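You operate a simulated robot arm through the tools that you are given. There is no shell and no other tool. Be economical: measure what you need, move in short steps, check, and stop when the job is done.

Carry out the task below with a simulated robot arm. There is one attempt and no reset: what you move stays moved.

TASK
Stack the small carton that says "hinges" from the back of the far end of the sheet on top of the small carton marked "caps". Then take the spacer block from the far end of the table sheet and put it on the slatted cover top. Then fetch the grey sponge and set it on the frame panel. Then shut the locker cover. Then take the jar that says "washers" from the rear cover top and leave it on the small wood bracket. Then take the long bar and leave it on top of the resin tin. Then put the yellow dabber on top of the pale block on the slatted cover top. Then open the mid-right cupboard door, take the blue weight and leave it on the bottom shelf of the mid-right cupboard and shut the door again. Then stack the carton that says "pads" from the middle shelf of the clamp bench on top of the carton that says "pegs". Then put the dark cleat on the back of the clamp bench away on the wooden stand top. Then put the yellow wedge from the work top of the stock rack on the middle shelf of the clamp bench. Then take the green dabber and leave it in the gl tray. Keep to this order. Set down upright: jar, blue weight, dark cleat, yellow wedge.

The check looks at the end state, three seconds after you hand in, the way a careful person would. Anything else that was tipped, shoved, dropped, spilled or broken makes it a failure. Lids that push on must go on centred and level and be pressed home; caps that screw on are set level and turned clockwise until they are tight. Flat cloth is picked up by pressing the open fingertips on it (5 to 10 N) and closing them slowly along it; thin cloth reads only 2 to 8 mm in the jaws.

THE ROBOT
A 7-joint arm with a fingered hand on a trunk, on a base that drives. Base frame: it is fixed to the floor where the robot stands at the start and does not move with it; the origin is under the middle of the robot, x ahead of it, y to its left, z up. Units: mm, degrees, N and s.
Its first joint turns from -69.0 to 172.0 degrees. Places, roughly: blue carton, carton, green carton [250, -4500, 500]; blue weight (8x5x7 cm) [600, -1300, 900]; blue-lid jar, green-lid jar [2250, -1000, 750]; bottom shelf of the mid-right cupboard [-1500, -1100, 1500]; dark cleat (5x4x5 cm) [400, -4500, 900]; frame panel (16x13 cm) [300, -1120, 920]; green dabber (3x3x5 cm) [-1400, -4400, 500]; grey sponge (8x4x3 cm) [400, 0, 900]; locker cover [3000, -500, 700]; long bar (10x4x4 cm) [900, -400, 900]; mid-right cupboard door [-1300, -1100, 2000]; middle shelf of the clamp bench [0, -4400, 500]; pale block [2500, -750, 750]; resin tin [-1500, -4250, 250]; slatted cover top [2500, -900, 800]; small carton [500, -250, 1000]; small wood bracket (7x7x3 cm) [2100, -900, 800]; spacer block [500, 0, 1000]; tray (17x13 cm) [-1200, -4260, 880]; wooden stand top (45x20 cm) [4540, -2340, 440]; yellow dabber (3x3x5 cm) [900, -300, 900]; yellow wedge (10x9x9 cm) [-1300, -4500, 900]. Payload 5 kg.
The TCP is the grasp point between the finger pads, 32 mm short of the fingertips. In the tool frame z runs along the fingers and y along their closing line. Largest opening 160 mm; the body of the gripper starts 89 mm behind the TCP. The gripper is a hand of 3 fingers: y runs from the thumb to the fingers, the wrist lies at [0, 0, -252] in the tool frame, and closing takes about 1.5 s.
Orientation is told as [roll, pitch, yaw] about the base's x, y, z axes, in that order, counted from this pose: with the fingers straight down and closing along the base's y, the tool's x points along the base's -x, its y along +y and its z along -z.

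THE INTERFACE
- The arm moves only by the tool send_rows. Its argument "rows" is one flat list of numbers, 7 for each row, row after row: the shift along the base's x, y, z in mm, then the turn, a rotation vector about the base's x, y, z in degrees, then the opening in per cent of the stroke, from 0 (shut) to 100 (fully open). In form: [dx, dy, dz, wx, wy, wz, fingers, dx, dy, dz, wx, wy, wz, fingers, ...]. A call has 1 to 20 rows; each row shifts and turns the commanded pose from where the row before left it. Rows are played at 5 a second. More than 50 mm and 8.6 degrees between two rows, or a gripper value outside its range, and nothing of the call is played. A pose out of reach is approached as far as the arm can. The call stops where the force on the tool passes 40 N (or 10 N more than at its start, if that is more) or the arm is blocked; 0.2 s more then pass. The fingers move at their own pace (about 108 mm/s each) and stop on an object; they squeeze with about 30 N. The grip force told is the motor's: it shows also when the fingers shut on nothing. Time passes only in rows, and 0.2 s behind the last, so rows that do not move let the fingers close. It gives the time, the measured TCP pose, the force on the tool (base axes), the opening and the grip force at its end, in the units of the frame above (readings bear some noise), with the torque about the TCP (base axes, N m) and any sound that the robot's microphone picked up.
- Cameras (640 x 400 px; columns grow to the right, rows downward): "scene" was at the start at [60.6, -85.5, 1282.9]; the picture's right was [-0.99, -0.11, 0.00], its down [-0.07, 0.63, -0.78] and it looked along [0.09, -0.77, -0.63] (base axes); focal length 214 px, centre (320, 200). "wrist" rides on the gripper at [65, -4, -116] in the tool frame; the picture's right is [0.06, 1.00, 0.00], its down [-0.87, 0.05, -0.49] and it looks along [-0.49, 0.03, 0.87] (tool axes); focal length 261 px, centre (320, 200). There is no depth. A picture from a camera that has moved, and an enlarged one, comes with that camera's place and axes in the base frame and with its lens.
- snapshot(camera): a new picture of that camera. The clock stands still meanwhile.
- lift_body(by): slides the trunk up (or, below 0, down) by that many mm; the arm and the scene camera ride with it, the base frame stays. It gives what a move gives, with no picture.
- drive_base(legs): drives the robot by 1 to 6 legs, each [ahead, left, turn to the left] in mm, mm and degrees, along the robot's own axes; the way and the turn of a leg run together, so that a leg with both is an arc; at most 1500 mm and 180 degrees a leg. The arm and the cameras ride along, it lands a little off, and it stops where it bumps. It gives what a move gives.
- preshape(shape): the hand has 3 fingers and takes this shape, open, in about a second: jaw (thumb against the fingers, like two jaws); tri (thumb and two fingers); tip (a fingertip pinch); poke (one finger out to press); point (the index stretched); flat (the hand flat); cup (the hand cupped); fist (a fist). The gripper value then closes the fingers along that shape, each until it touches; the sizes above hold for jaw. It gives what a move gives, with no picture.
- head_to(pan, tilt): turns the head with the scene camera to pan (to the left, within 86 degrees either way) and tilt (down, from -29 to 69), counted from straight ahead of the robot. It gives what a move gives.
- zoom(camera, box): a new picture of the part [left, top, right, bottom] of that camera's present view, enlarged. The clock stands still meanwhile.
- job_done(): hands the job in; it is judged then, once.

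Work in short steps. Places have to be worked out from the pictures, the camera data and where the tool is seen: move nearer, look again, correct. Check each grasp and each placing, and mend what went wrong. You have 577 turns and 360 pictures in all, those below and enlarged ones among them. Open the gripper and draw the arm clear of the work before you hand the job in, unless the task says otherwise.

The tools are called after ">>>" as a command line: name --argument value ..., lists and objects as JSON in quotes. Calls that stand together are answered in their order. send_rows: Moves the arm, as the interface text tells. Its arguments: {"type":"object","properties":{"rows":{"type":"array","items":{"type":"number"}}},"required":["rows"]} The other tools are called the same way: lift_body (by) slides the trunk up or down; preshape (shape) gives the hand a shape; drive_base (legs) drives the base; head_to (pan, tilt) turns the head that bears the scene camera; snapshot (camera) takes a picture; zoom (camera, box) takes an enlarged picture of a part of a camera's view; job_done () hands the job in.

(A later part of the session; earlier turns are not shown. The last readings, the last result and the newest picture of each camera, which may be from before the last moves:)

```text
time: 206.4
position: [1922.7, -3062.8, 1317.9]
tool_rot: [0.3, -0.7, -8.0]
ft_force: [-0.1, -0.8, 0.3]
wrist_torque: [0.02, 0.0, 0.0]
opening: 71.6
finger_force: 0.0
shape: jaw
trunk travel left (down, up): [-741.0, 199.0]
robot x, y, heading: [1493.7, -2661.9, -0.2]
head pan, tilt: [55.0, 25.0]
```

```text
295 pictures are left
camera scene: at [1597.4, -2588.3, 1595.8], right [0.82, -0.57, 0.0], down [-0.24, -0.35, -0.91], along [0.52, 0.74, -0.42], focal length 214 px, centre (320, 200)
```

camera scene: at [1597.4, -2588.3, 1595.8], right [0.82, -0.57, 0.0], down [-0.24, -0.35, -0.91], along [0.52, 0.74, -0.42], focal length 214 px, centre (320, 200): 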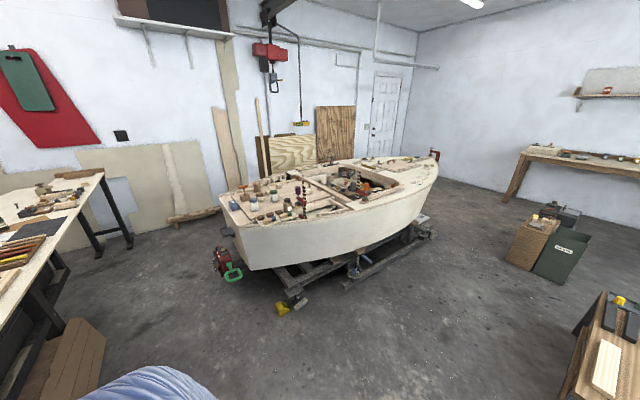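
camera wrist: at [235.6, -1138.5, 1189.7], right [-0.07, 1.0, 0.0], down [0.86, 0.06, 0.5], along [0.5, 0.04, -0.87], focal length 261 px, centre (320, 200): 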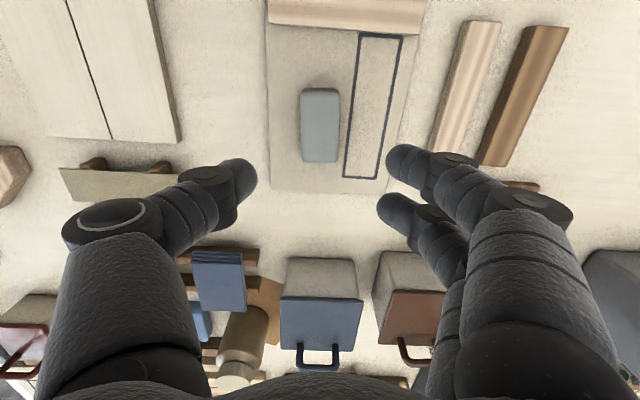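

Zoom to read jar labels and see the locker cover from here.

>>> zoom --camera "scene" --box '[220, 160, 330, 230]'

>>> zoom --camera "scene" --box '[310, 145, 420, 215]'

```text
5.71 times, centred on (275, 195) of scene
camera zoom: at [1597.4, -2588.3, 1595.8], right [0.82, -0.57, 0.0], down [-0.24, -0.35, -0.91], along [0.52, 0.74, -0.42], focal length 1226 px, centre (577, 229)
```

zoom: 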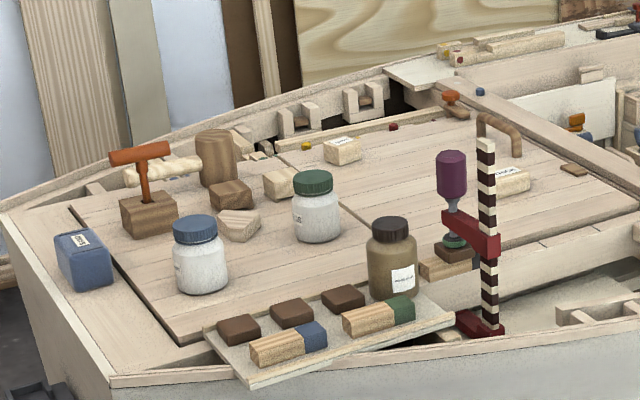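

```text
5.71 times, centred on (365, 180) of scene
camera zoom: at [1597.4, -2588.3, 1595.8], right [0.82, -0.57, 0.0], down [-0.24, -0.35, -0.91], along [0.52, 0.74, -0.42], focal length 1226 px, centre (63, 314)
```

zoom: 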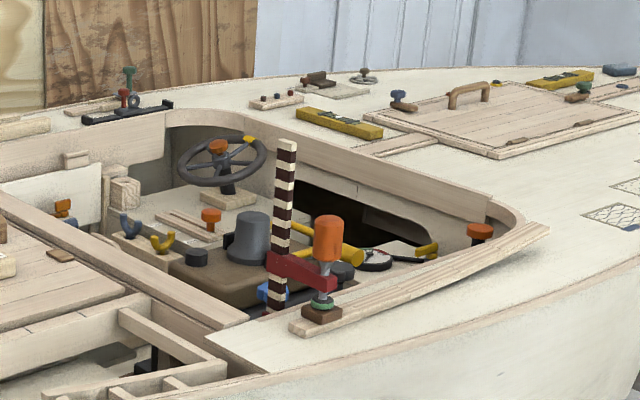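

Labels on the white jars face the stern. I approach the stern gap between table and boat and look.

>>> drive_base --legs '[[-110, 800, 0], [0, 0, 40]]'

>>> head_to --pan 40 --tilt 40

>>> snapshot --camera "scene"

>>> head_to --pan 5 --tilt 40

>>> snapshot --camera "scene"

```text
time: 212.6
position: [1972.5, -1899.0, 1318.2]
tool_rot: [0.3, -0.8, 31.6]
ft_force: [0.8, 0.0, -0.4]
wrist_torque: [0.0, -0.02, 0.01]
opening: 71.8
finger_force: 0.1
shape: jaw
trunk travel left (down, up): [-741.0, 199.0]
robot x, y, heading: [1387.8, -1866.0, 39.6]
head pan, tilt: [55.0, 25.0]
```

```text
time: 213.3
position: [1972.3, -1899.0, 1318.0]
tool_rot: [0.2, -0.8, 31.6]
ft_force: [-0.8, -0.4, 0.3]
wrist_torque: [0.01, -0.05, 0.01]
opening: 71.4
finger_force: 0.1
shape: jaw
trunk travel left (down, up): [-741.0, 199.0]
robot x, y, heading: [1389.4, -1866.5, 39.7]
head pan, tilt: [40.0, 40.0]
```

```text
292 pictures are left
camera scene: at [1442.0, -1750.9, 1572.6], right [0.98, -0.18, 0.0], down [-0.11, -0.63, -0.77], along [0.14, 0.75, -0.64], focal length 214 px, centre (320, 200)
```

scene: 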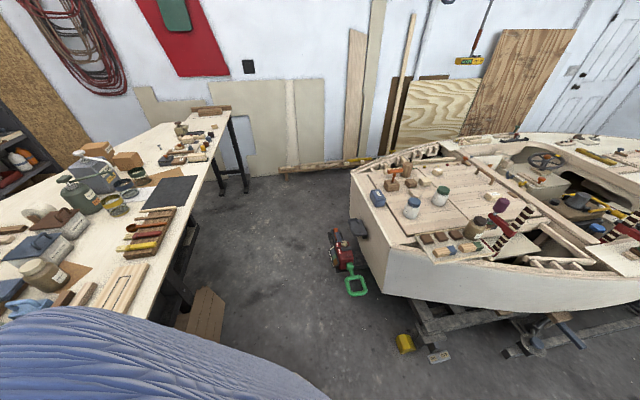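

```text
time: 214.3
position: [1972.1, -1899.0, 1317.5]
tool_rot: [0.3, -0.7, 31.6]
ft_force: [0.2, 0.2, 0.4]
wrist_torque: [0.01, 0.02, -0.01]
opening: 71.4
finger_force: 0.0
shape: jaw
trunk travel left (down, up): [-741.0, 199.0]
robot x, y, heading: [1388.1, -1867.2, 39.5]
head pan, tilt: [5.0, 40.0]
```

```text
291 pictures are left
camera scene: at [1487.3, -1774.6, 1572.5], right [0.7, -0.71, 0.0], down [-0.46, -0.45, -0.77], along [0.54, 0.54, -0.64], focal length 214 px, centre (320, 200)
```

scene: 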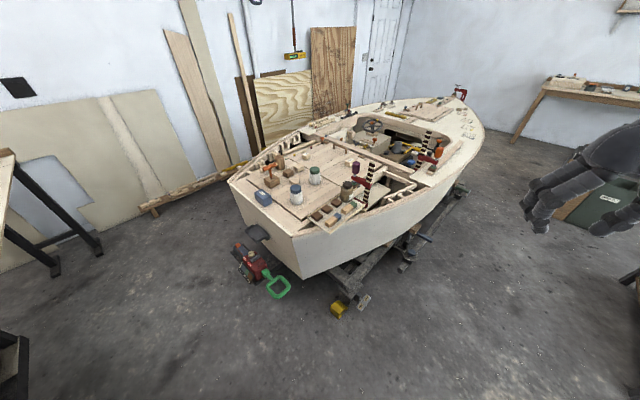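

The gap is wide enough. I drive through to y≈-900 at the stern and read the jar labels.

>>> drive_base --legs '[[572, 782, 0]]'

>>> head_to --pan -38 --tilt 45

>>> snapshot --camera "scene"

```text
time: 219.4
position: [1914.5, -933.2, 1317.6]
tool_rot: [0.3, -0.8, 30.8]
ft_force: [0.0, 0.1, -0.7]
wrist_torque: [0.0, 0.0, 0.03]
opening: 71.6
finger_force: 0.0
shape: jaw
trunk travel left (down, up): [-741.0, 199.0]
robot x, y, heading: [1328.7, -894.2, 39.0]
head pan, tilt: [5.0, 40.0]
```

```text
time: 220.5
position: [1916.0, -933.1, 1317.1]
tool_rot: [0.3, -0.7, 30.8]
ft_force: [-1.1, -0.1, 0.3]
wrist_torque: [0.0, 0.02, -0.02]
opening: 71.7
finger_force: 0.0
shape: jaw
trunk travel left (down, up): [-741.0, 199.0]
robot x, y, heading: [1330.5, -892.3, 38.9]
head pan, tilt: [-38.0, 45.0]
```

```text
290 pictures are left
camera scene: at [1452.3, -860.2, 1565.2], right [0.02, -1.0, 0.0], down [-0.71, -0.01, -0.71], along [0.71, 0.01, -0.71], focal length 214 px, centre (320, 200)
```

scene: 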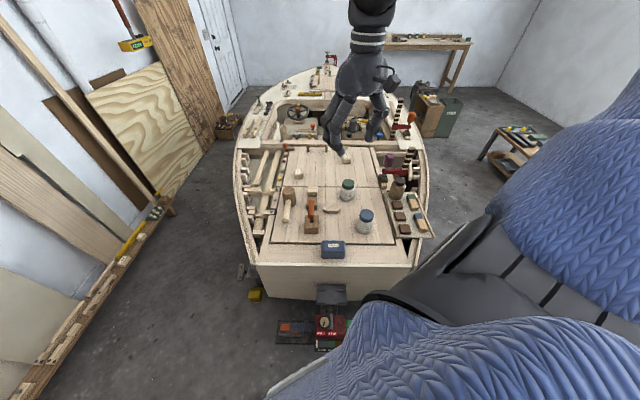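

>>> zoom --camera "scene" --box '[260, 140, 420, 240]'

>>> zoom --camera "scene" --box '[240, 60, 400, 160]'

```text
4.00 times, centred on (340, 190) of scene
camera zoom: at [1452.3, -860.2, 1565.2], right [0.02, -1.0, 0.0], down [-0.71, -0.01, -0.71], along [0.71, 0.01, -0.71], focal length 858 px, centre (240, 240)
```

zoom: 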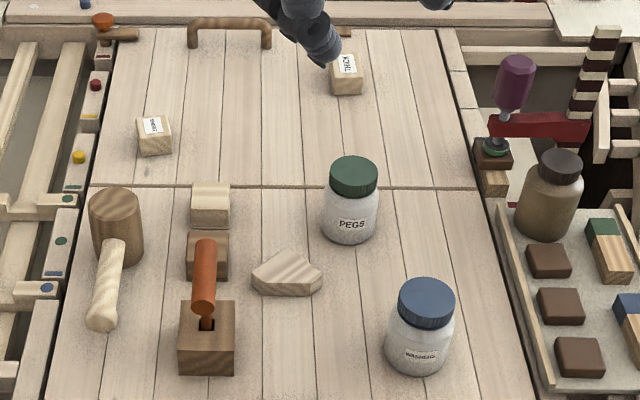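

```text
4.00 times, centred on (320, 110) of scene
camera zoom: at [1452.3, -860.2, 1565.2], right [0.02, -1.0, 0.0], down [-0.71, -0.01, -0.71], along [0.71, 0.01, -0.71], focal length 858 px, centre (320, 560)
```

zoom: 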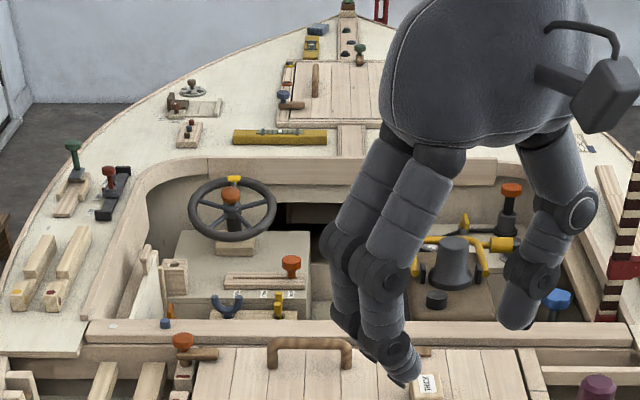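

Blue-lid jar = WASHERS; bracket is the flat pentagonal piece. Now I drive through to the far side of the boat to see the locker cover.

>>> drive_base --legs '[[656, 810, 0], [0, 0, -89], [932, 1111, 0]]'

>>> head_to --pan -40 --tilt 50

>>> snapshot --camera "scene"

```text
time: 236.4
position: [2775.6, -388.7, 1317.5]
tool_rot: [0.3, -0.7, -57.1]
ft_force: [-0.3, -0.4, 0.0]
wrist_torque: [0.01, 0.03, 0.01]
opening: 71.5
finger_force: 0.1
shape: jaw
trunk travel left (down, up): [-741.0, 199.0]
robot x, y, heading: [2795.0, 196.0, -49.1]
head pan, tilt: [-38.0, 45.0]
```

```text
time: 237.1
position: [2776.2, -388.7, 1316.7]
tool_rot: [0.3, -0.8, -57.2]
ft_force: [0.0, 0.4, -0.7]
wrist_torque: [0.01, 0.02, -0.02]
opening: 71.6
finger_force: 0.1
shape: jaw
trunk travel left (down, up): [-741.0, 199.0]
robot x, y, heading: [2795.3, 194.4, -49.2]
head pan, tilt: [-40.0, 50.0]
```

```text
287 pictures are left
camera scene: at [2830.9, 80.9, 1558.4], right [-1.0, -0.02, 0.0], down [-0.01, 0.77, -0.64], along [0.01, -0.64, -0.77], focal length 214 px, centre (320, 200)
```

scene: 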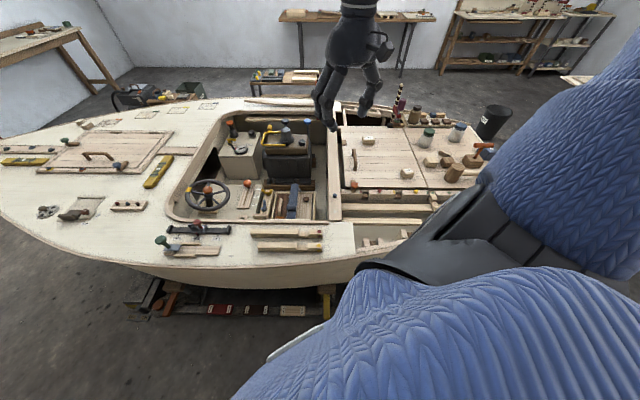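

>>> zoom --camera "scene" --box '[160, 100, 352, 220]'

>>> zoom --camera "scene" --box '[230, 165, 340, 235]'

```text
3.33 times, centred on (256, 160) of scene
camera zoom: at [2830.9, 80.9, 1558.4], right [-1.0, -0.02, 0.0], down [-0.01, 0.77, -0.64], along [0.01, -0.64, -0.77], focal length 715 px, centre (533, 333)
```

zoom: 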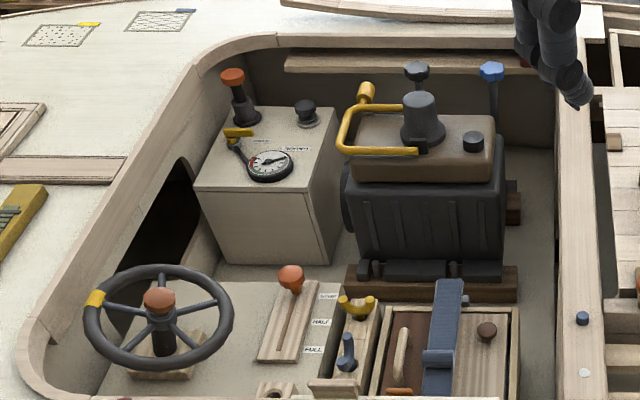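

```text
5.71 times, centred on (285, 200) of scene
camera zoom: at [2830.9, 80.9, 1558.4], right [-1.0, -0.02, 0.0], down [-0.01, 0.77, -0.64], along [0.01, -0.64, -0.77], focal length 1226 px, centre (520, 200)
```

zoom: 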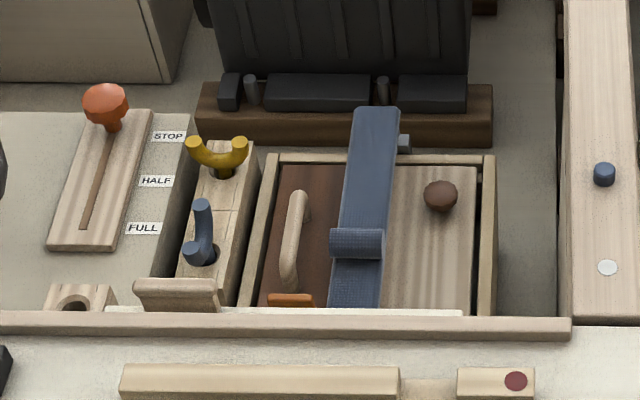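

I bring the wrist camera above the locker for a close view.

>>> send_rows --rows '[40, 0, 0, 0, 0, -8, 71, 40, 0, 0, 0, 0, -8, 71, 40, 0, 0, 0, 0, -8, 71, 40, 0, -20, 0, 0, -8, 71, 40, 0, -20, 0, 0, 0, 71, 0, 0, -20, 0, 0, 0, 71]'

>>> snapshot --camera "wrist"

```text
time: 238.5
position: [2976.4, -389.1, 1256.9]
tool_rot: [0.4, -0.5, -89.2]
ft_force: [0.2, -0.1, -0.4]
wrist_torque: [0.01, -0.02, -0.01]
opening: 113.3
finger_force: 0.1
shape: jaw
trunk travel left (down, up): [-741.0, 199.0]
robot x, y, heading: [2798.4, 197.6, -49.1]
head pan, tilt: [-40.0, 50.0]
```

```text
284 pictures are left
camera wrist: at [2970.4, -322.4, 1370.1], right [1.0, 0.08, 0.01], down [0.06, -0.86, 0.5], along [0.04, -0.5, -0.86], focal length 261 px, centre (320, 200)
```

wrist: 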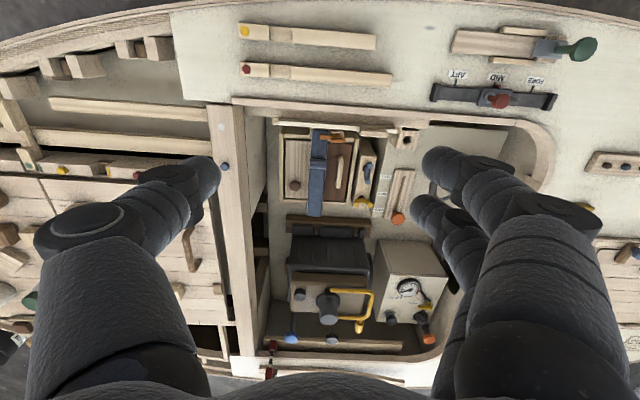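

>>> zoom --camera "wrist" --box '[250, 90, 426, 200]'

```text
3.64 times, centred on (338, 145) of wrist
camera zoom: at [2970.4, -322.4, 1370.1], right [1.0, 0.08, 0.01], down [0.06, -0.86, 0.5], along [0.04, -0.5, -0.86], focal length 948 px, centre (254, 400)
```

zoom: 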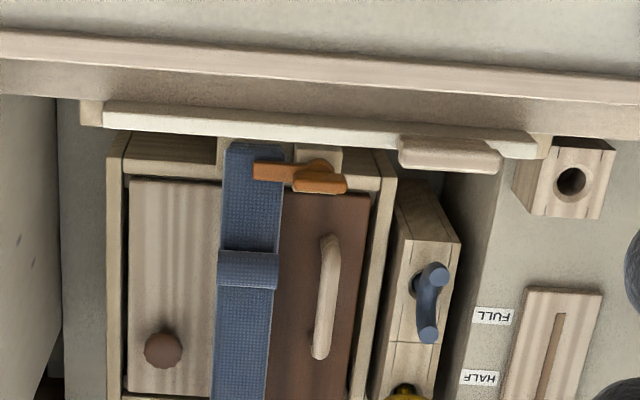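

I need the lid's mechanism in more detail: raise the trunk and zoom tightly.

>>> lift_body --by 190

>>> zoom --camera "scene" --box '[240, 170, 336, 230]'

>>> zoom --camera "wrist" --box '[260, 80, 420, 180]'

```text
time: 240.6
position: [2975.4, -387.5, 1446.9]
tool_rot: [0.3, -0.6, -89.0]
ft_force: [-0.1, 0.1, 0.5]
wrist_torque: [0.02, -0.01, 0.0]
opening: 113.4
finger_force: 0.0
shape: jaw
trunk travel left (down, up): [-931.0, 9.0]
robot x, y, heading: [2796.9, 196.9, -49.0]
head pan, tilt: [-40.0, 50.0]
```

```text
6.67 times, centred on (288, 200) of scene
camera zoom: at [2830.9, 80.7, 1748.2], right [-1.0, -0.02, 0.0], down [-0.01, 0.77, -0.64], along [0.01, -0.64, -0.77], focal length 1430 px, centre (533, 200)
```

zoom: 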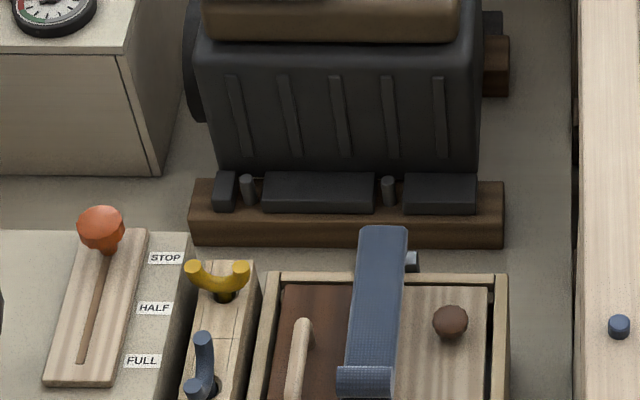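

```text
4.00 times, centred on (340, 130) of wrist
camera zoom: at [2971.1, -322.0, 1560.3], right [1.0, 0.08, 0.0], down [0.06, -0.86, 0.5], along [0.04, -0.5, -0.86], focal length 1043 px, centre (240, 480)
```

zoom: 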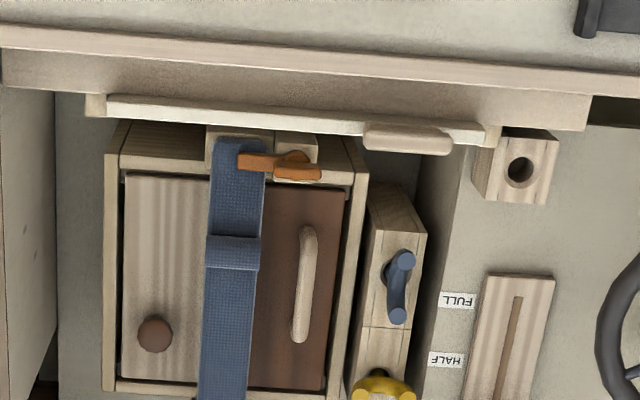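

I move the hand toward the slatted cover side and turn it so the wrist camera looks forward along the locker, showing the lid's front face.

>>> send_rows --rows '[-30, -30, 0, 0, 0, 8.5, 71, -30, -30, 0, 0, 0, 8.5, 71, -30, -30, 0, 0, 0, 8.5, 71, -30, -30, 0, 0, 0, 8.5, 71, -30, -30, 0, 0, 0, 8.5, 71, -30, -30, 0, 0, 0, 8.5, 71, -30, -30, 0, 0, 0, 8.5, 71, -30, -30, 0, 0, 0, 8.5, 71, -30, -30, 0, 0, 0, 8.5, 71, 0, 0, 0, 0, 0, 8.5, 71]'

>>> lift_body --by -300

>>> snapshot --camera "wrist"

```text
time: 242.8
position: [2705.7, -657.3, 1446.3]
tool_rot: [0.3, -0.7, -4.2]
ft_force: [-0.1, -0.1, 0.4]
wrist_torque: [-0.02, 0.02, -0.01]
opening: 113.3
finger_force: 0.0
shape: jaw
trunk travel left (down, up): [-931.0, 9.0]
robot x, y, heading: [2797.7, 197.7, -49.0]
head pan, tilt: [-40.0, 50.0]
```

```text
time: 245.8
position: [2706.2, -657.7, 1146.3]
tool_rot: [0.3, -0.7, -4.1]
ft_force: [0.2, -0.6, -0.6]
wrist_torque: [-0.01, -0.01, 0.0]
opening: 113.2
finger_force: 0.0
shape: jaw
trunk travel left (down, up): [-631.0, 309.0]
robot x, y, heading: [2799.2, 198.2, -49.0]
head pan, tilt: [-40.0, 50.0]
```

```text
280 pictures are left
camera wrist: at [2639.7, -657.9, 1259.2], right [0.01, 1.0, 0.0], down [0.86, -0.01, 0.5], along [0.5, 0.0, -0.86], focal length 261 px, centre (320, 200)
```

wrist: 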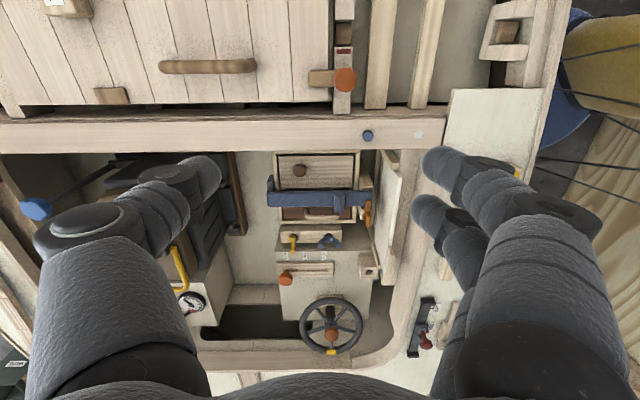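

>>> zoom --camera "wrist" --box '[256, 140, 432, 250]'

```text
3.64 times, centred on (344, 195) of wrist
camera zoom: at [2639.7, -657.9, 1259.2], right [0.01, 1.0, 0.0], down [0.86, -0.01, 0.5], along [0.5, 0.0, -0.86], focal length 948 px, centre (233, 218)
```

zoom: 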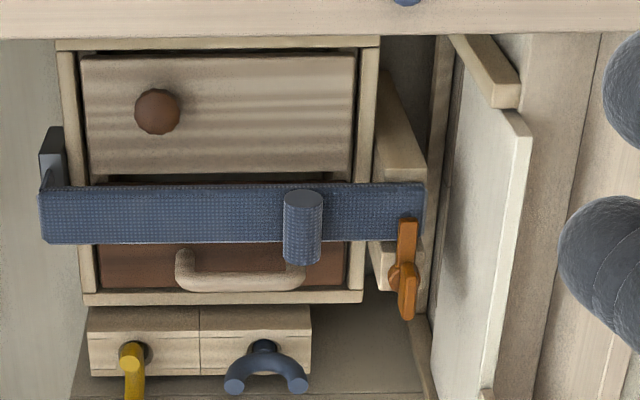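

I go lower and closer with the wrist camera for a better look at this white panel.

>>> lift_body --by -170

>>> send_rows --rows '[30, 0, 0, 0, 0, 8, 71, 30, 0, 0, 0, 0, 8, 71, 20, 0, 0, 0, 0, 8, 71]'

>>> snapshot --camera "wrist"

```text
time: 247.7
position: [2705.4, -658.7, 975.7]
tool_rot: [0.2, -0.8, -4.1]
ft_force: [-1.3, -1.3, 0.2]
wrist_torque: [0.0, -0.03, 0.01]
opening: 113.3
finger_force: 0.0
shape: jaw
trunk travel left (down, up): [-461.0, 479.0]
robot x, y, heading: [2799.3, 197.9, -49.5]
head pan, tilt: [-40.0, 50.0]
```

```text
time: 248.5
position: [2786.6, -658.3, 975.2]
tool_rot: [0.4, -0.7, 19.9]
ft_force: [-0.1, 1.1, 0.0]
wrist_torque: [0.0, -0.02, 0.0]
opening: 113.2
finger_force: 0.0
shape: jaw
trunk travel left (down, up): [-461.0, 479.0]
robot x, y, heading: [2796.8, 196.4, -49.0]
head pan, tilt: [-40.0, 50.0]
```

```text
278 pictures are left
camera wrist: at [2726.2, -685.6, 1088.1], right [-0.4, 0.92, 0.01], down [0.79, 0.34, 0.5], along [0.46, 0.2, -0.86], focal length 261 px, centre (320, 200)
```

wrist: 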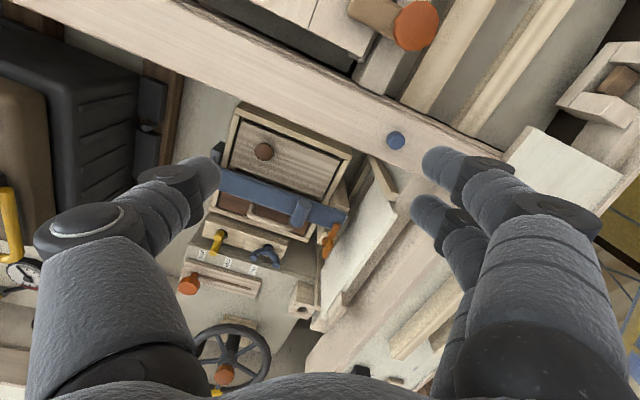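

>>> zoom --camera "wrist" --box '[290, 140, 450, 340]'

```text
2.00 times, centred on (370, 240) of wrist
camera zoom: at [2726.2, -685.6, 1088.1], right [-0.4, 0.92, 0.01], down [0.79, 0.34, 0.5], along [0.46, 0.2, -0.86], focal length 521 px, centre (220, 120)
```

zoom: 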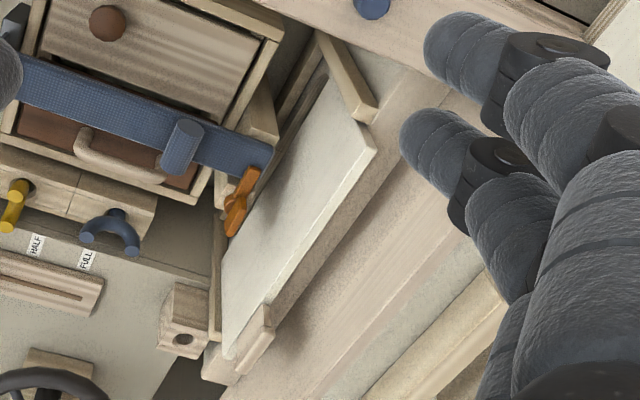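

Zooming closer on the panel's lower edge and frame.

>>> zoom --camera "wrist" --box '[310, 150, 410, 213]'

>>> zoom --camera "wrist" --box '[290, 210, 410, 330]'

```text
6.35 times, centred on (360, 182) of wrist
camera zoom: at [2726.2, -685.6, 1088.1], right [-0.4, 0.92, 0.01], down [0.79, 0.34, 0.5], along [0.46, 0.2, -0.86], focal length 1655 px, centre (66, 318)
```

zoom: 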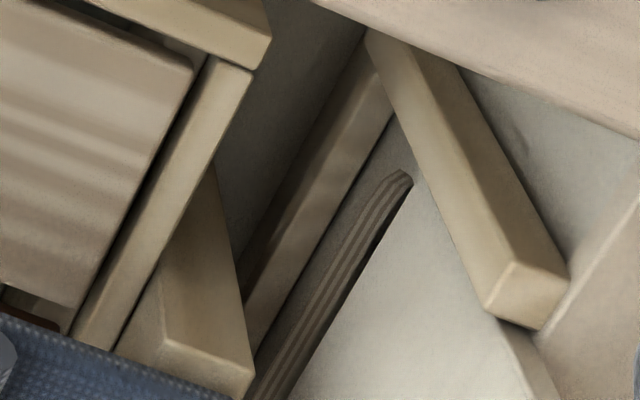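

```text
3.33 times, centred on (350, 270) of wrist
camera zoom: at [2726.2, -685.6, 1088.1], right [-0.4, 0.92, 0.01], down [0.79, 0.34, 0.5], along [0.46, 0.2, -0.86], focal length 869 px, centre (220, -33)
```

zoom: 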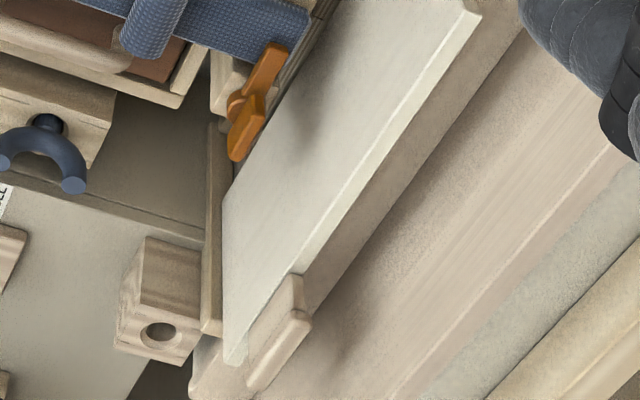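

The hinge strip seems to be at the bottom edge. I tilt the hand to look more horizontally at the panel's face and frame.

>>> send_rows --rows '[0, 0, 10, 2.4, -6.6, 0, 71, 0, 0, 10, 2.4, -6.6, 0, 71, 0, 0, 0, 2.4, -6.6, 0, 71, 0, 0, 0, 2.4, -6.6, 0, 71, 0, 0, 0, 2.4, -6.6, 0, 71, 0, 0, 0, 0, 0, 0, 71]'

>>> snapshot --camera "wrist"

```text
time: 249.9
position: [2786.0, -657.8, 997.0]
tool_rot: [0.4, -35.8, 19.9]
ft_force: [0.5, -0.2, 0.2]
wrist_torque: [0.0, -0.01, 0.03]
opening: 113.5
finger_force: 0.0
shape: jaw
trunk travel left (down, up): [-461.0, 479.0]
robot x, y, heading: [2795.5, 195.0, -49.1]
head pan, tilt: [-40.0, 50.0]
```

```text
274 pictures are left
camera wrist: at [2675.5, -703.6, 1050.3], right [-0.39, 0.92, -0.03], down [0.37, 0.19, 0.91], along [0.84, 0.34, -0.42], focal length 261 px, centre (320, 200)
```

wrist: 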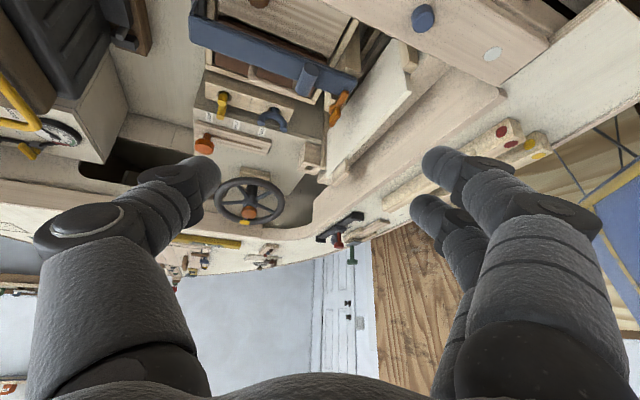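

>>> zoom --camera "wrist" --box '[290, 20, 450, 200]'

```text
2.22 times, centred on (370, 110) of wrist
camera zoom: at [2675.5, -703.6, 1050.3], right [-0.39, 0.92, -0.03], down [0.37, 0.19, 0.91], along [0.84, 0.34, -0.42], focal length 579 px, centre (209, 400)
```

zoom: 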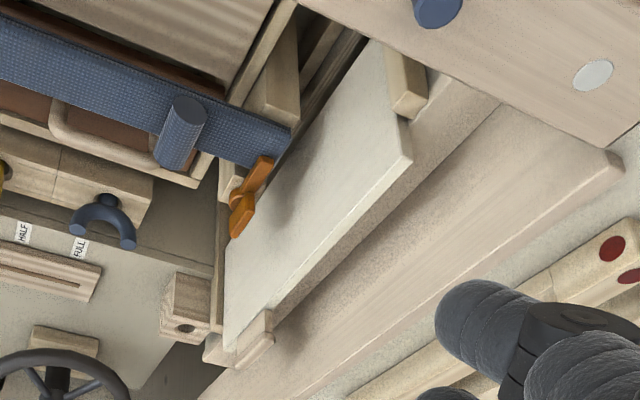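

I retract and drive around; on the way I'll look at the panel's front face from the stern-right side with the raised camera.

>>> send_rows --rows '[0, 0, 45, -2.4, 6.6, 0, 71, 0, 0, 45, -2.4, 6.6, 0, 71, 0, 0, 45, -2.4, 6.6, 0, 71, 0, 0, 45, -2.4, 6.6, -8, 71, 0, 20, 45, -2.4, 6.6, -5, 71, 0, 45, 0, 0, 0, -8.5, 71, 0, 45, 0, 0, 0, -8.5, 71, 0, 45, 0, 0, 0, -8.5, 71, 0, 45, 0, 0, 0, -8.5, 71, 0, 45, 0, 0, 0, -8.5, 71, 0, 20, 0, 0, 0, -8.5, 71, 0, 0, 0, 0, 0, -8.5, 71]'

>>> lift_body --by 300

>>> drive_base --legs '[[-950, -1104, 0], [0, 0, 89], [-700, -865, 0], [-420, -520, 0]]'

```text
refused: row 4 steps farther than a row can; nothing moved
```

```text
time: 252.9
position: [2785.5, -659.5, 1296.1]
tool_rot: [0.4, -35.9, 19.9]
ft_force: [0.7, 1.0, -1.0]
wrist_torque: [0.03, -0.02, -0.01]
opening: 113.1
finger_force: 0.1
shape: jaw
trunk travel left (down, up): [-761.0, 179.0]
robot x, y, heading: [2793.8, 192.4, -49.0]
head pan, tilt: [-40.0, 50.0]
```

```text
time: 272.4
position: [2252.2, -1615.7, 1295.6]
tool_rot: [0.4, -35.9, 109.6]
ft_force: [-0.2, 0.3, -0.2]
wrist_torque: [0.02, 0.01, -0.04]
opening: 113.2
finger_force: 0.1
shape: jaw
trunk travel left (down, up): [-761.0, 179.0]
robot x, y, heading: [1395.4, -1603.3, 40.7]
head pan, tilt: [-40.0, 50.0]
```

The arm rows were refused (rotation limit) but the arm was high enough for the drive. Now look at the panel from here.

>>> head_to --pan -6 --tilt 25

>>> zoom --camera "scene" --box '[280, 170, 360, 220]'

>>> zoom --camera "scene" --box '[240, 120, 400, 220]'

```text
time: 273.4
position: [2251.3, -1614.4, 1295.2]
tool_rot: [0.4, -35.9, 109.6]
ft_force: [-0.7, -0.2, -0.5]
wrist_torque: [-0.03, -0.05, 0.01]
opening: 113.5
finger_force: 0.1
shape: jaw
trunk travel left (down, up): [-761.0, 179.0]
robot x, y, heading: [1401.6, -1601.0, 40.8]
head pan, tilt: [-6.0, 25.0]
```

```text
8.00 times, centred on (320, 195) of scene
camera zoom: at [1512.6, -1517.3, 1615.8], right [0.57, -0.82, 0.0], down [-0.35, -0.24, -0.91], along [0.75, 0.52, -0.42], focal length 1716 px, centre (320, 240)
```

zoom: 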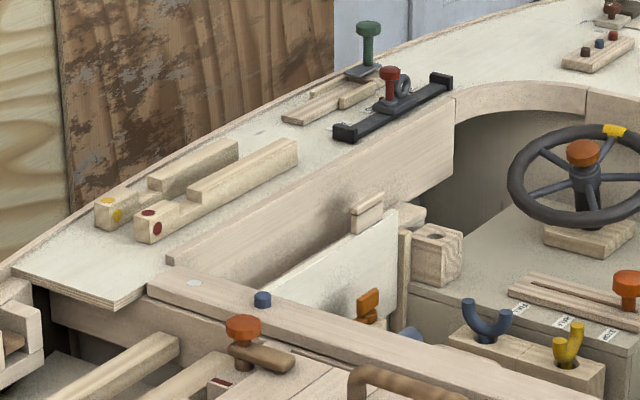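

```text
4.00 times, centred on (320, 170) of scene
camera zoom: at [1512.6, -1517.3, 1615.8], right [0.57, -0.82, 0.0], down [-0.35, -0.24, -0.91], along [0.75, 0.52, -0.42], focal length 858 px, centre (320, 320)
```

zoom: 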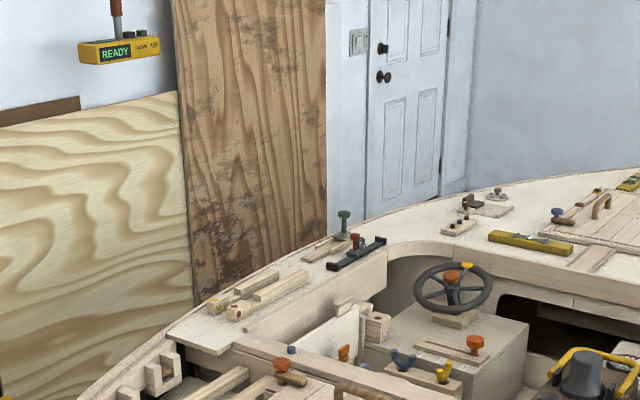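

The white panel looks like an upright lid leaning near the coaming, hinged at its bottom, with a grip at its top edge. First I straighten and tuck the arm, then go back to the far side and test it by its grip.

>>> send_rows --rows '[-20, 0, 10, -6.6, -2.4, 0, 60, -20, 0, 10, -6.6, -2.4, 0, 60, -20, 0, 0, -6.6, -2.4, 0, 60, -20, 0, 0, -6.6, -2.4, 0, 60, -20, 0, 0, -6.6, -2.4, 0, 60, -40, 0, 0, 0, 0, -7, 60, -40, 0, 0, 0, 0, -7, 60, -40, 0, 0, 0, 0, -6, 60]'

```text
time: 275.2
position: [2030.9, -1616.7, 1317.0]
tool_rot: [0.1, -0.8, 89.6]
ft_force: [0.5, 0.1, -0.2]
wrist_torque: [0.03, -0.04, 0.0]
opening: 96.2
finger_force: 0.1
shape: jaw
trunk travel left (down, up): [-761.0, 179.0]
robot x, y, heading: [1400.7, -1600.1, 40.8]
head pan, tilt: [-6.0, 25.0]
```

Drive back to the far side, abreast of the locker.

>>> drive_base --legs '[[555, 690, 0], [555, 690, 0], [0, 0, -90], [542, 628, 0], [542, 628, 0]]'

>>> head_to --pan -40 --tilt 50

>>> snapshot --camera "wrist"

```text
time: 296.1
position: [2995.9, -515.8, 1316.2]
tool_rot: [0.2, -0.7, -2.0]
ft_force: [-0.2, -0.2, 0.8]
wrist_torque: [0.01, -0.01, -0.03]
opening: 96.4
finger_force: 0.1
shape: jaw
trunk travel left (down, up): [-761.0, 179.0]
robot x, y, heading: [3025.8, 118.6, -51.2]
head pan, tilt: [-6.0, 25.0]
```

```text
time: 297.1
position: [2994.9, -515.5, 1316.6]
tool_rot: [0.3, -0.7, -2.0]
ft_force: [0.6, 0.6, -1.0]
wrist_torque: [-0.02, -0.03, 0.02]
opening: 96.2
finger_force: 0.1
shape: jaw
trunk travel left (down, up): [-761.0, 179.0]
robot x, y, heading: [3025.8, 117.4, -50.9]
head pan, tilt: [-40.0, 50.0]
```

```text
270 pictures are left
camera wrist: at [2929.3, -517.9, 1429.5], right [-0.03, 1.0, 0.0], down [0.86, 0.02, 0.5], along [0.5, 0.02, -0.86], focal length 261 px, centre (320, 200)
```

wrist: 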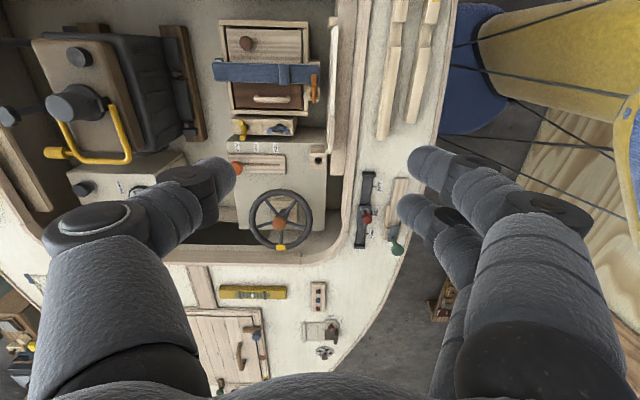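

>>> zoom --camera "wrist" --box '[280, 10, 376, 190]'

```text
2.22 times, centred on (328, 100) of wrist
camera zoom: at [2929.3, -517.9, 1429.5], right [-0.03, 1.0, 0.0], down [0.86, 0.02, 0.5], along [0.5, 0.02, -0.86], focal length 579 px, centre (302, 422)
```

zoom: 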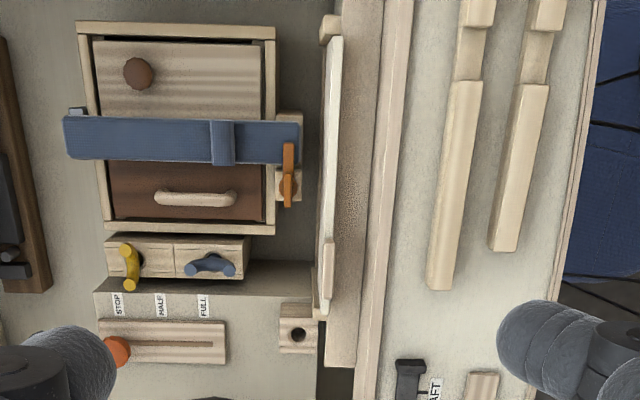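

Clear view now: the panel stands vertical just inboard of the coaming, with its grip at x≈3080–3155, y≈-477. I narrow the fingers and descend above the grip, then look.

>>> send_rows --rows '[30, 10, 0, 0, 0, 2, 20, 30, 10, -10, 0, 0, 0, 20, 30, 10, -10, 0, 0, 0, 20, 35, 8, -10, 0, 0, 0, 20, 0, 0, -49, 0, 0, 0, 20, 0, 0, -49, 0, 0, 0, 20, 0, 0, -49, 0, 0, 0, 20, 0, 0, -49, 0, 0, 0, 20, 0, 0, -49, 0, 0, 0, 20, 0, 0, -49, 0, 0, 0, 20, 0, 0, -49, 0, 0, 0, 20, 0, 0, -49, 0, 0, 0, 20, 0, 0, 0, 0, 0, 0, 20]'

>>> snapshot --camera "wrist"

```text
time: 299.9
position: [3121.3, -476.0, 894.4]
tool_rot: [0.2, -0.7, 0.1]
ft_force: [0.5, -0.5, 0.2]
wrist_torque: [-0.01, -0.05, -0.01]
opening: 32.5
finger_force: 0.0
shape: jaw
trunk travel left (down, up): [-761.0, 179.0]
robot x, y, heading: [3024.0, 116.5, -50.7]
head pan, tilt: [-40.0, 50.0]
```

```text
268 pictures are left
camera wrist: at [3055.1, -480.9, 1007.8], right [-0.06, 1.0, 0.0], down [0.86, 0.05, 0.5], along [0.5, 0.03, -0.86], focal length 261 px, centre (320, 200)
```

wrist: 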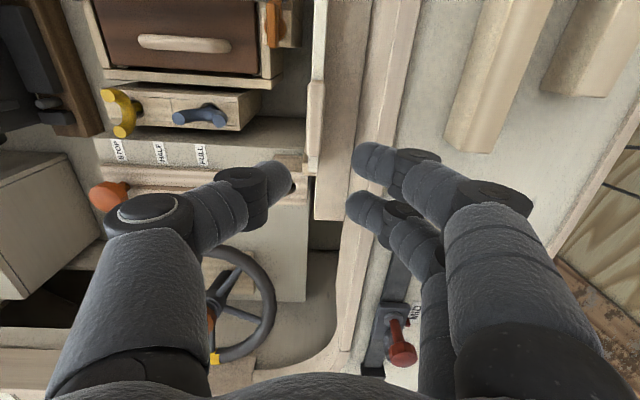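

>>> zoom --camera "wrist" --box '[240, 0, 420, 200]'

```text
2.00 times, centred on (330, 100) of wrist
camera zoom: at [3055.1, -480.9, 1007.8], right [-0.06, 1.0, 0.0], down [0.86, 0.05, 0.5], along [0.5, 0.03, -0.86], focal length 521 px, centre (300, 400)
```

zoom: 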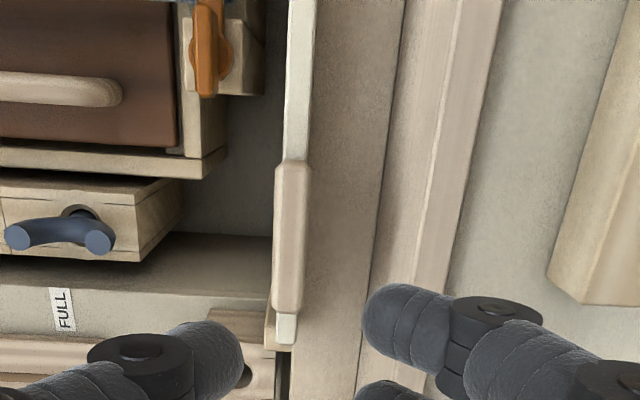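

Grip centre ≈ (3112,-481.5), 17 mm thick, top ≈ 775. I narrow to ~26 mm and lower to straddle the grip.

>>> send_rows --rows '[-9, -5.5, 0, 0, 0, 0, 16, 0, 0, -30, 0, 0, 0, 16, 0, 0, -30, 0, 0, 0, 16, 0, 0, -20, 0, 0, 0, 16, 0, 0, -10, 0, 0, 0, 16, 0, 0, 0, 0, 0, 0, 16]'

>>> snapshot --camera "wrist"

```text
time: 301.2
position: [3110.2, -488.0, 810.8]
tool_rot: [0.1, -0.8, 0.0]
ft_force: [0.3, -8.2, 5.7]
wrist_torque: [0.29, -0.03, 0.01]
opening: 24.0
finger_force: 0.0
shape: jaw
out of reach, approached as far as the arm can: row 5
trunk travel left (down, up): [-761.0, 179.0]
robot x, y, heading: [3028.3, 123.9, -51.1]
head pan, tilt: [-40.0, 50.0]
```

```text
266 pictures are left
camera wrist: at [3043.8, -492.0, 923.2], right [-0.06, 1.0, 0.0], down [0.86, 0.05, 0.5], along [0.5, 0.03, -0.86], focal length 261 px, centre (320, 200)
```

wrist: 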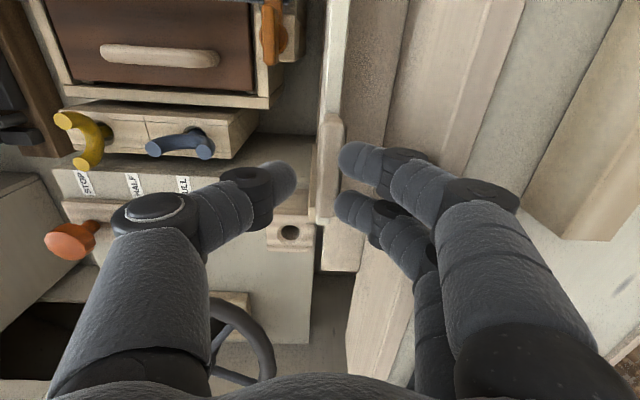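

The back fingers brushed the coaming and the arm is near its low limit. I raise, tilt the hand ~16° so the back fingers clear the coaming, and use the trunk to lower.

>>> send_rows --rows '[0, 0, 40, 0, 0, 0, 16, 0, 0, 40, 0, 0, 0, 16, 0, 0, 20, 8, 0, 0, 16, 0, 0, 0, 8, 0, 0, 16, 0, 0, 0, 0, 0, 0, 16]'

>>> lift_body --by -60

>>> snapshot --camera "wrist"

```text
time: 302.4
position: [3108.8, -483.6, 910.1]
tool_rot: [16.2, -0.7, -0.2]
ft_force: [-0.6, 0.3, 0.4]
wrist_torque: [0.0, 0.01, -0.01]
opening: 25.6
finger_force: 0.2
shape: jaw
trunk travel left (down, up): [-761.0, 179.0]
robot x, y, heading: [3026.4, 116.6, -50.8]
head pan, tilt: [-40.0, 50.0]
```

```text
time: 303.4
position: [3108.5, -483.9, 849.5]
tool_rot: [16.1, -0.8, -0.2]
ft_force: [0.0, 0.4, 0.5]
wrist_torque: [0.02, 0.0, 0.0]
opening: 26.0
finger_force: 0.1
shape: jaw
trunk travel left (down, up): [-701.0, 239.0]
robot x, y, heading: [3026.7, 117.0, -50.9]
head pan, tilt: [-40.0, 50.0]
```

```text
265 pictures are left
camera wrist: at [3043.0, -519.9, 956.7], right [-0.06, 0.96, 0.28], down [0.86, -0.09, 0.5], along [0.5, 0.27, -0.82], focal length 261 px, centre (320, 200)
```

wrist: 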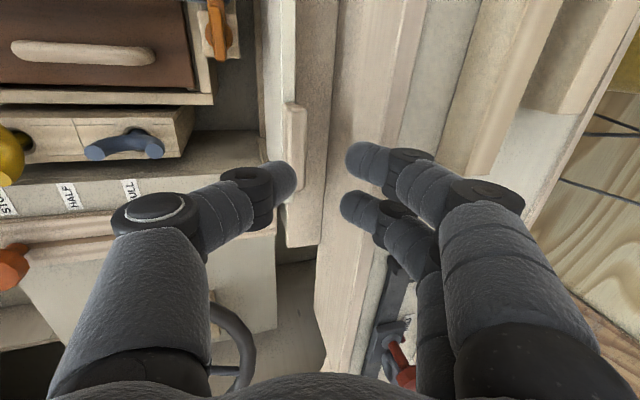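

>>> send_rows --rows '[3, -6, -20, 0, 0, 0, 16, 0, 0, -15, 0, 0, 0, 16, 0, 0, -10, 0, 0, 0, 16, 0, 0, -8, 0, 0, 0, 16, 0, 0, 0, 0, 0, 0, 16]'

>>> snapshot --camera "wrist"

```text
time: 304.6
position: [3113.3, -490.7, 794.8]
tool_rot: [16.2, -0.7, -0.2]
ft_force: [-0.1, 0.2, 0.0]
wrist_torque: [0.01, 0.04, -0.01]
opening: 25.9
finger_force: 0.1
shape: jaw
trunk travel left (down, up): [-701.0, 239.0]
robot x, y, heading: [3025.6, 118.0, -50.7]
head pan, tilt: [-40.0, 50.0]
```

```text
264 pictures are left
camera wrist: at [3046.0, -527.1, 902.9], right [-0.06, 0.96, 0.28], down [0.86, -0.09, 0.5], along [0.5, 0.27, -0.82], focal length 261 px, centre (320, 200)
```

wrist: 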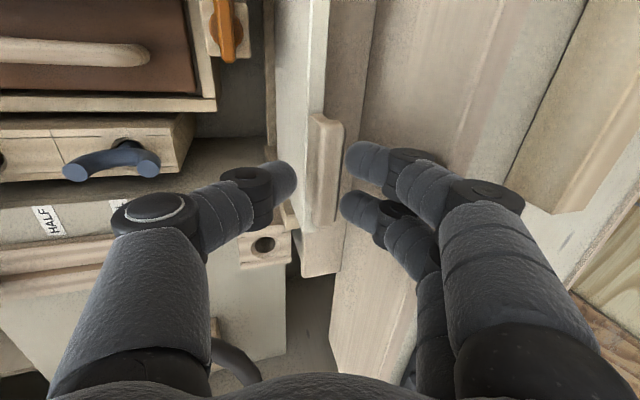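

Straddled without contact. Lower a little more and close on the grip.

>>> send_rows --rows '[0, 0, -6, 0, 0, 0, 16, 0, 0, -4, 0, 0, 0, 16, 0, 0, 0, 0, 0, 0, 4, 0, 0, 0, 0, 0, 0, 4, 0, 0, 0, 0, 0, 0, 4, 0, 0, 0, 0, 0, 0, 4]'

```text
time: 306.1
position: [3111.4, -491.3, 786.2]
tool_rot: [16.2, -0.7, -0.2]
ft_force: [-1.0, 7.6, 0.2]
wrist_torque: [0.13, -0.02, 0.0]
opening: 7.5
finger_force: 0.1
shape: jaw
trunk travel left (down, up): [-701.0, 239.0]
robot x, y, heading: [3029.3, 119.5, -51.0]
head pan, tilt: [-40.0, 50.0]
```

>>> snapshot --camera "wrist"

```text
263 pictures are left
camera wrist: at [3045.9, -526.2, 893.5], right [-0.06, 0.96, 0.28], down [0.86, -0.09, 0.5], along [0.5, 0.27, -0.82], focal length 261 px, centre (320, 200)
```

wrist: 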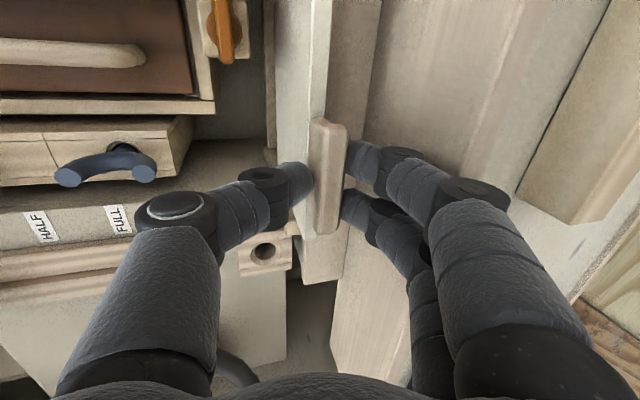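

The grip is between the fingers. I close fully and pull gently toward -y to feel the motion.

>>> send_rows --rows '[0, 0, 0, 0, 0, 0, 0, 0, 0, 0, 0, 0, 0, 0, 0, -4, 0, 0, 0, 0, 0, 0, -4, 0, 0, 0, 0, 0, 0, -4, 0, 0, 0, 0, 0, 0, -4, 0, 0, 0, 0, 0, 0, 0, 0, 0, 0, 0, 0]'

>>> snapshot --camera "wrist"

```text
time: 307.5
position: [3110.6, -500.2, 786.2]
tool_rot: [16.7, -0.6, 0.0]
ft_force: [1.8, 24.7, 0.8]
wrist_torque: [0.47, -0.02, -0.03]
opening: 6.6
finger_force: 30.1
shape: jaw
trunk travel left (down, up): [-701.0, 239.0]
robot x, y, heading: [3024.5, 120.0, -51.0]
head pan, tilt: [-40.0, 50.0]
stopped in row 7: the force on the tool passed its limit (the readings are from after the stop); the commanded pose is now the measured one
```

```text
262 pictures are left
camera wrist: at [3046.1, -536.9, 893.8], right [-0.07, 0.96, 0.29], down [0.86, -0.09, 0.5], along [0.5, 0.28, -0.82], focal length 261 px, centre (320, 200)
```

wrist: 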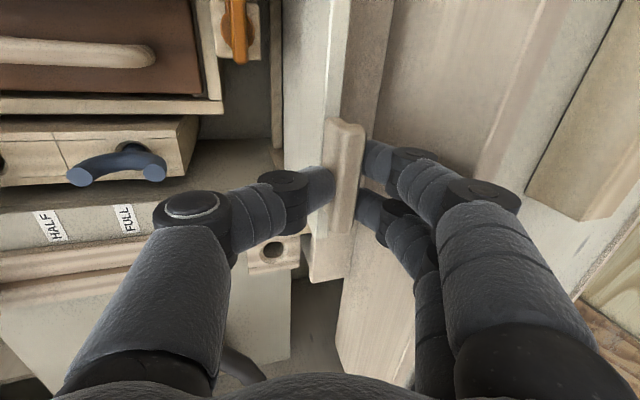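

It resists in -y. I try the other way, pushing gently toward +y.

>>> send_rows --rows '[0, 5, 0, 0, 0, 0, 0, 0, 5, 0, 0, 0, 0, 0, 0, 4, 0, 0, 0, 0, 0, 0, 4, 0, 0, 0, 0, 0, 0, 3, 0, 0, 0, 0, 0, 0, 3, 0, 0, 0, 0, 0, 0, 0, 0, 0, 0, 0, 0]'

>>> snapshot --camera "wrist"

```text
time: 308.9
position: [3112.1, -486.1, 786.7]
tool_rot: [16.1, -0.6, -0.3]
ft_force: [-2.6, -20.6, -4.3]
wrist_torque: [-0.82, 0.08, -0.01]
opening: 7.8
finger_force: 29.9
shape: jaw
trunk travel left (down, up): [-701.0, 239.0]
robot x, y, heading: [3024.7, 120.8, -51.0]
head pan, tilt: [-40.0, 50.0]
stopped in row 7: the force on the tool passed its limit (the readings are from after the stop); the commanded pose is now the measured one
```

```text
261 pictures are left
camera wrist: at [3046.1, -520.5, 893.4], right [-0.06, 0.96, 0.27], down [0.86, -0.09, 0.5], along [0.5, 0.27, -0.82], focal length 261 px, centre (320, 200)
```

wrist: 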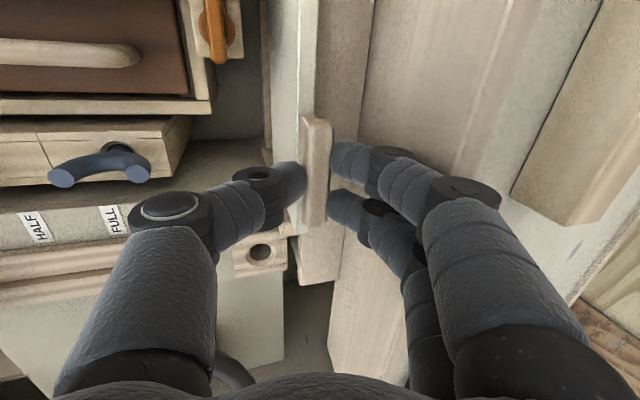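

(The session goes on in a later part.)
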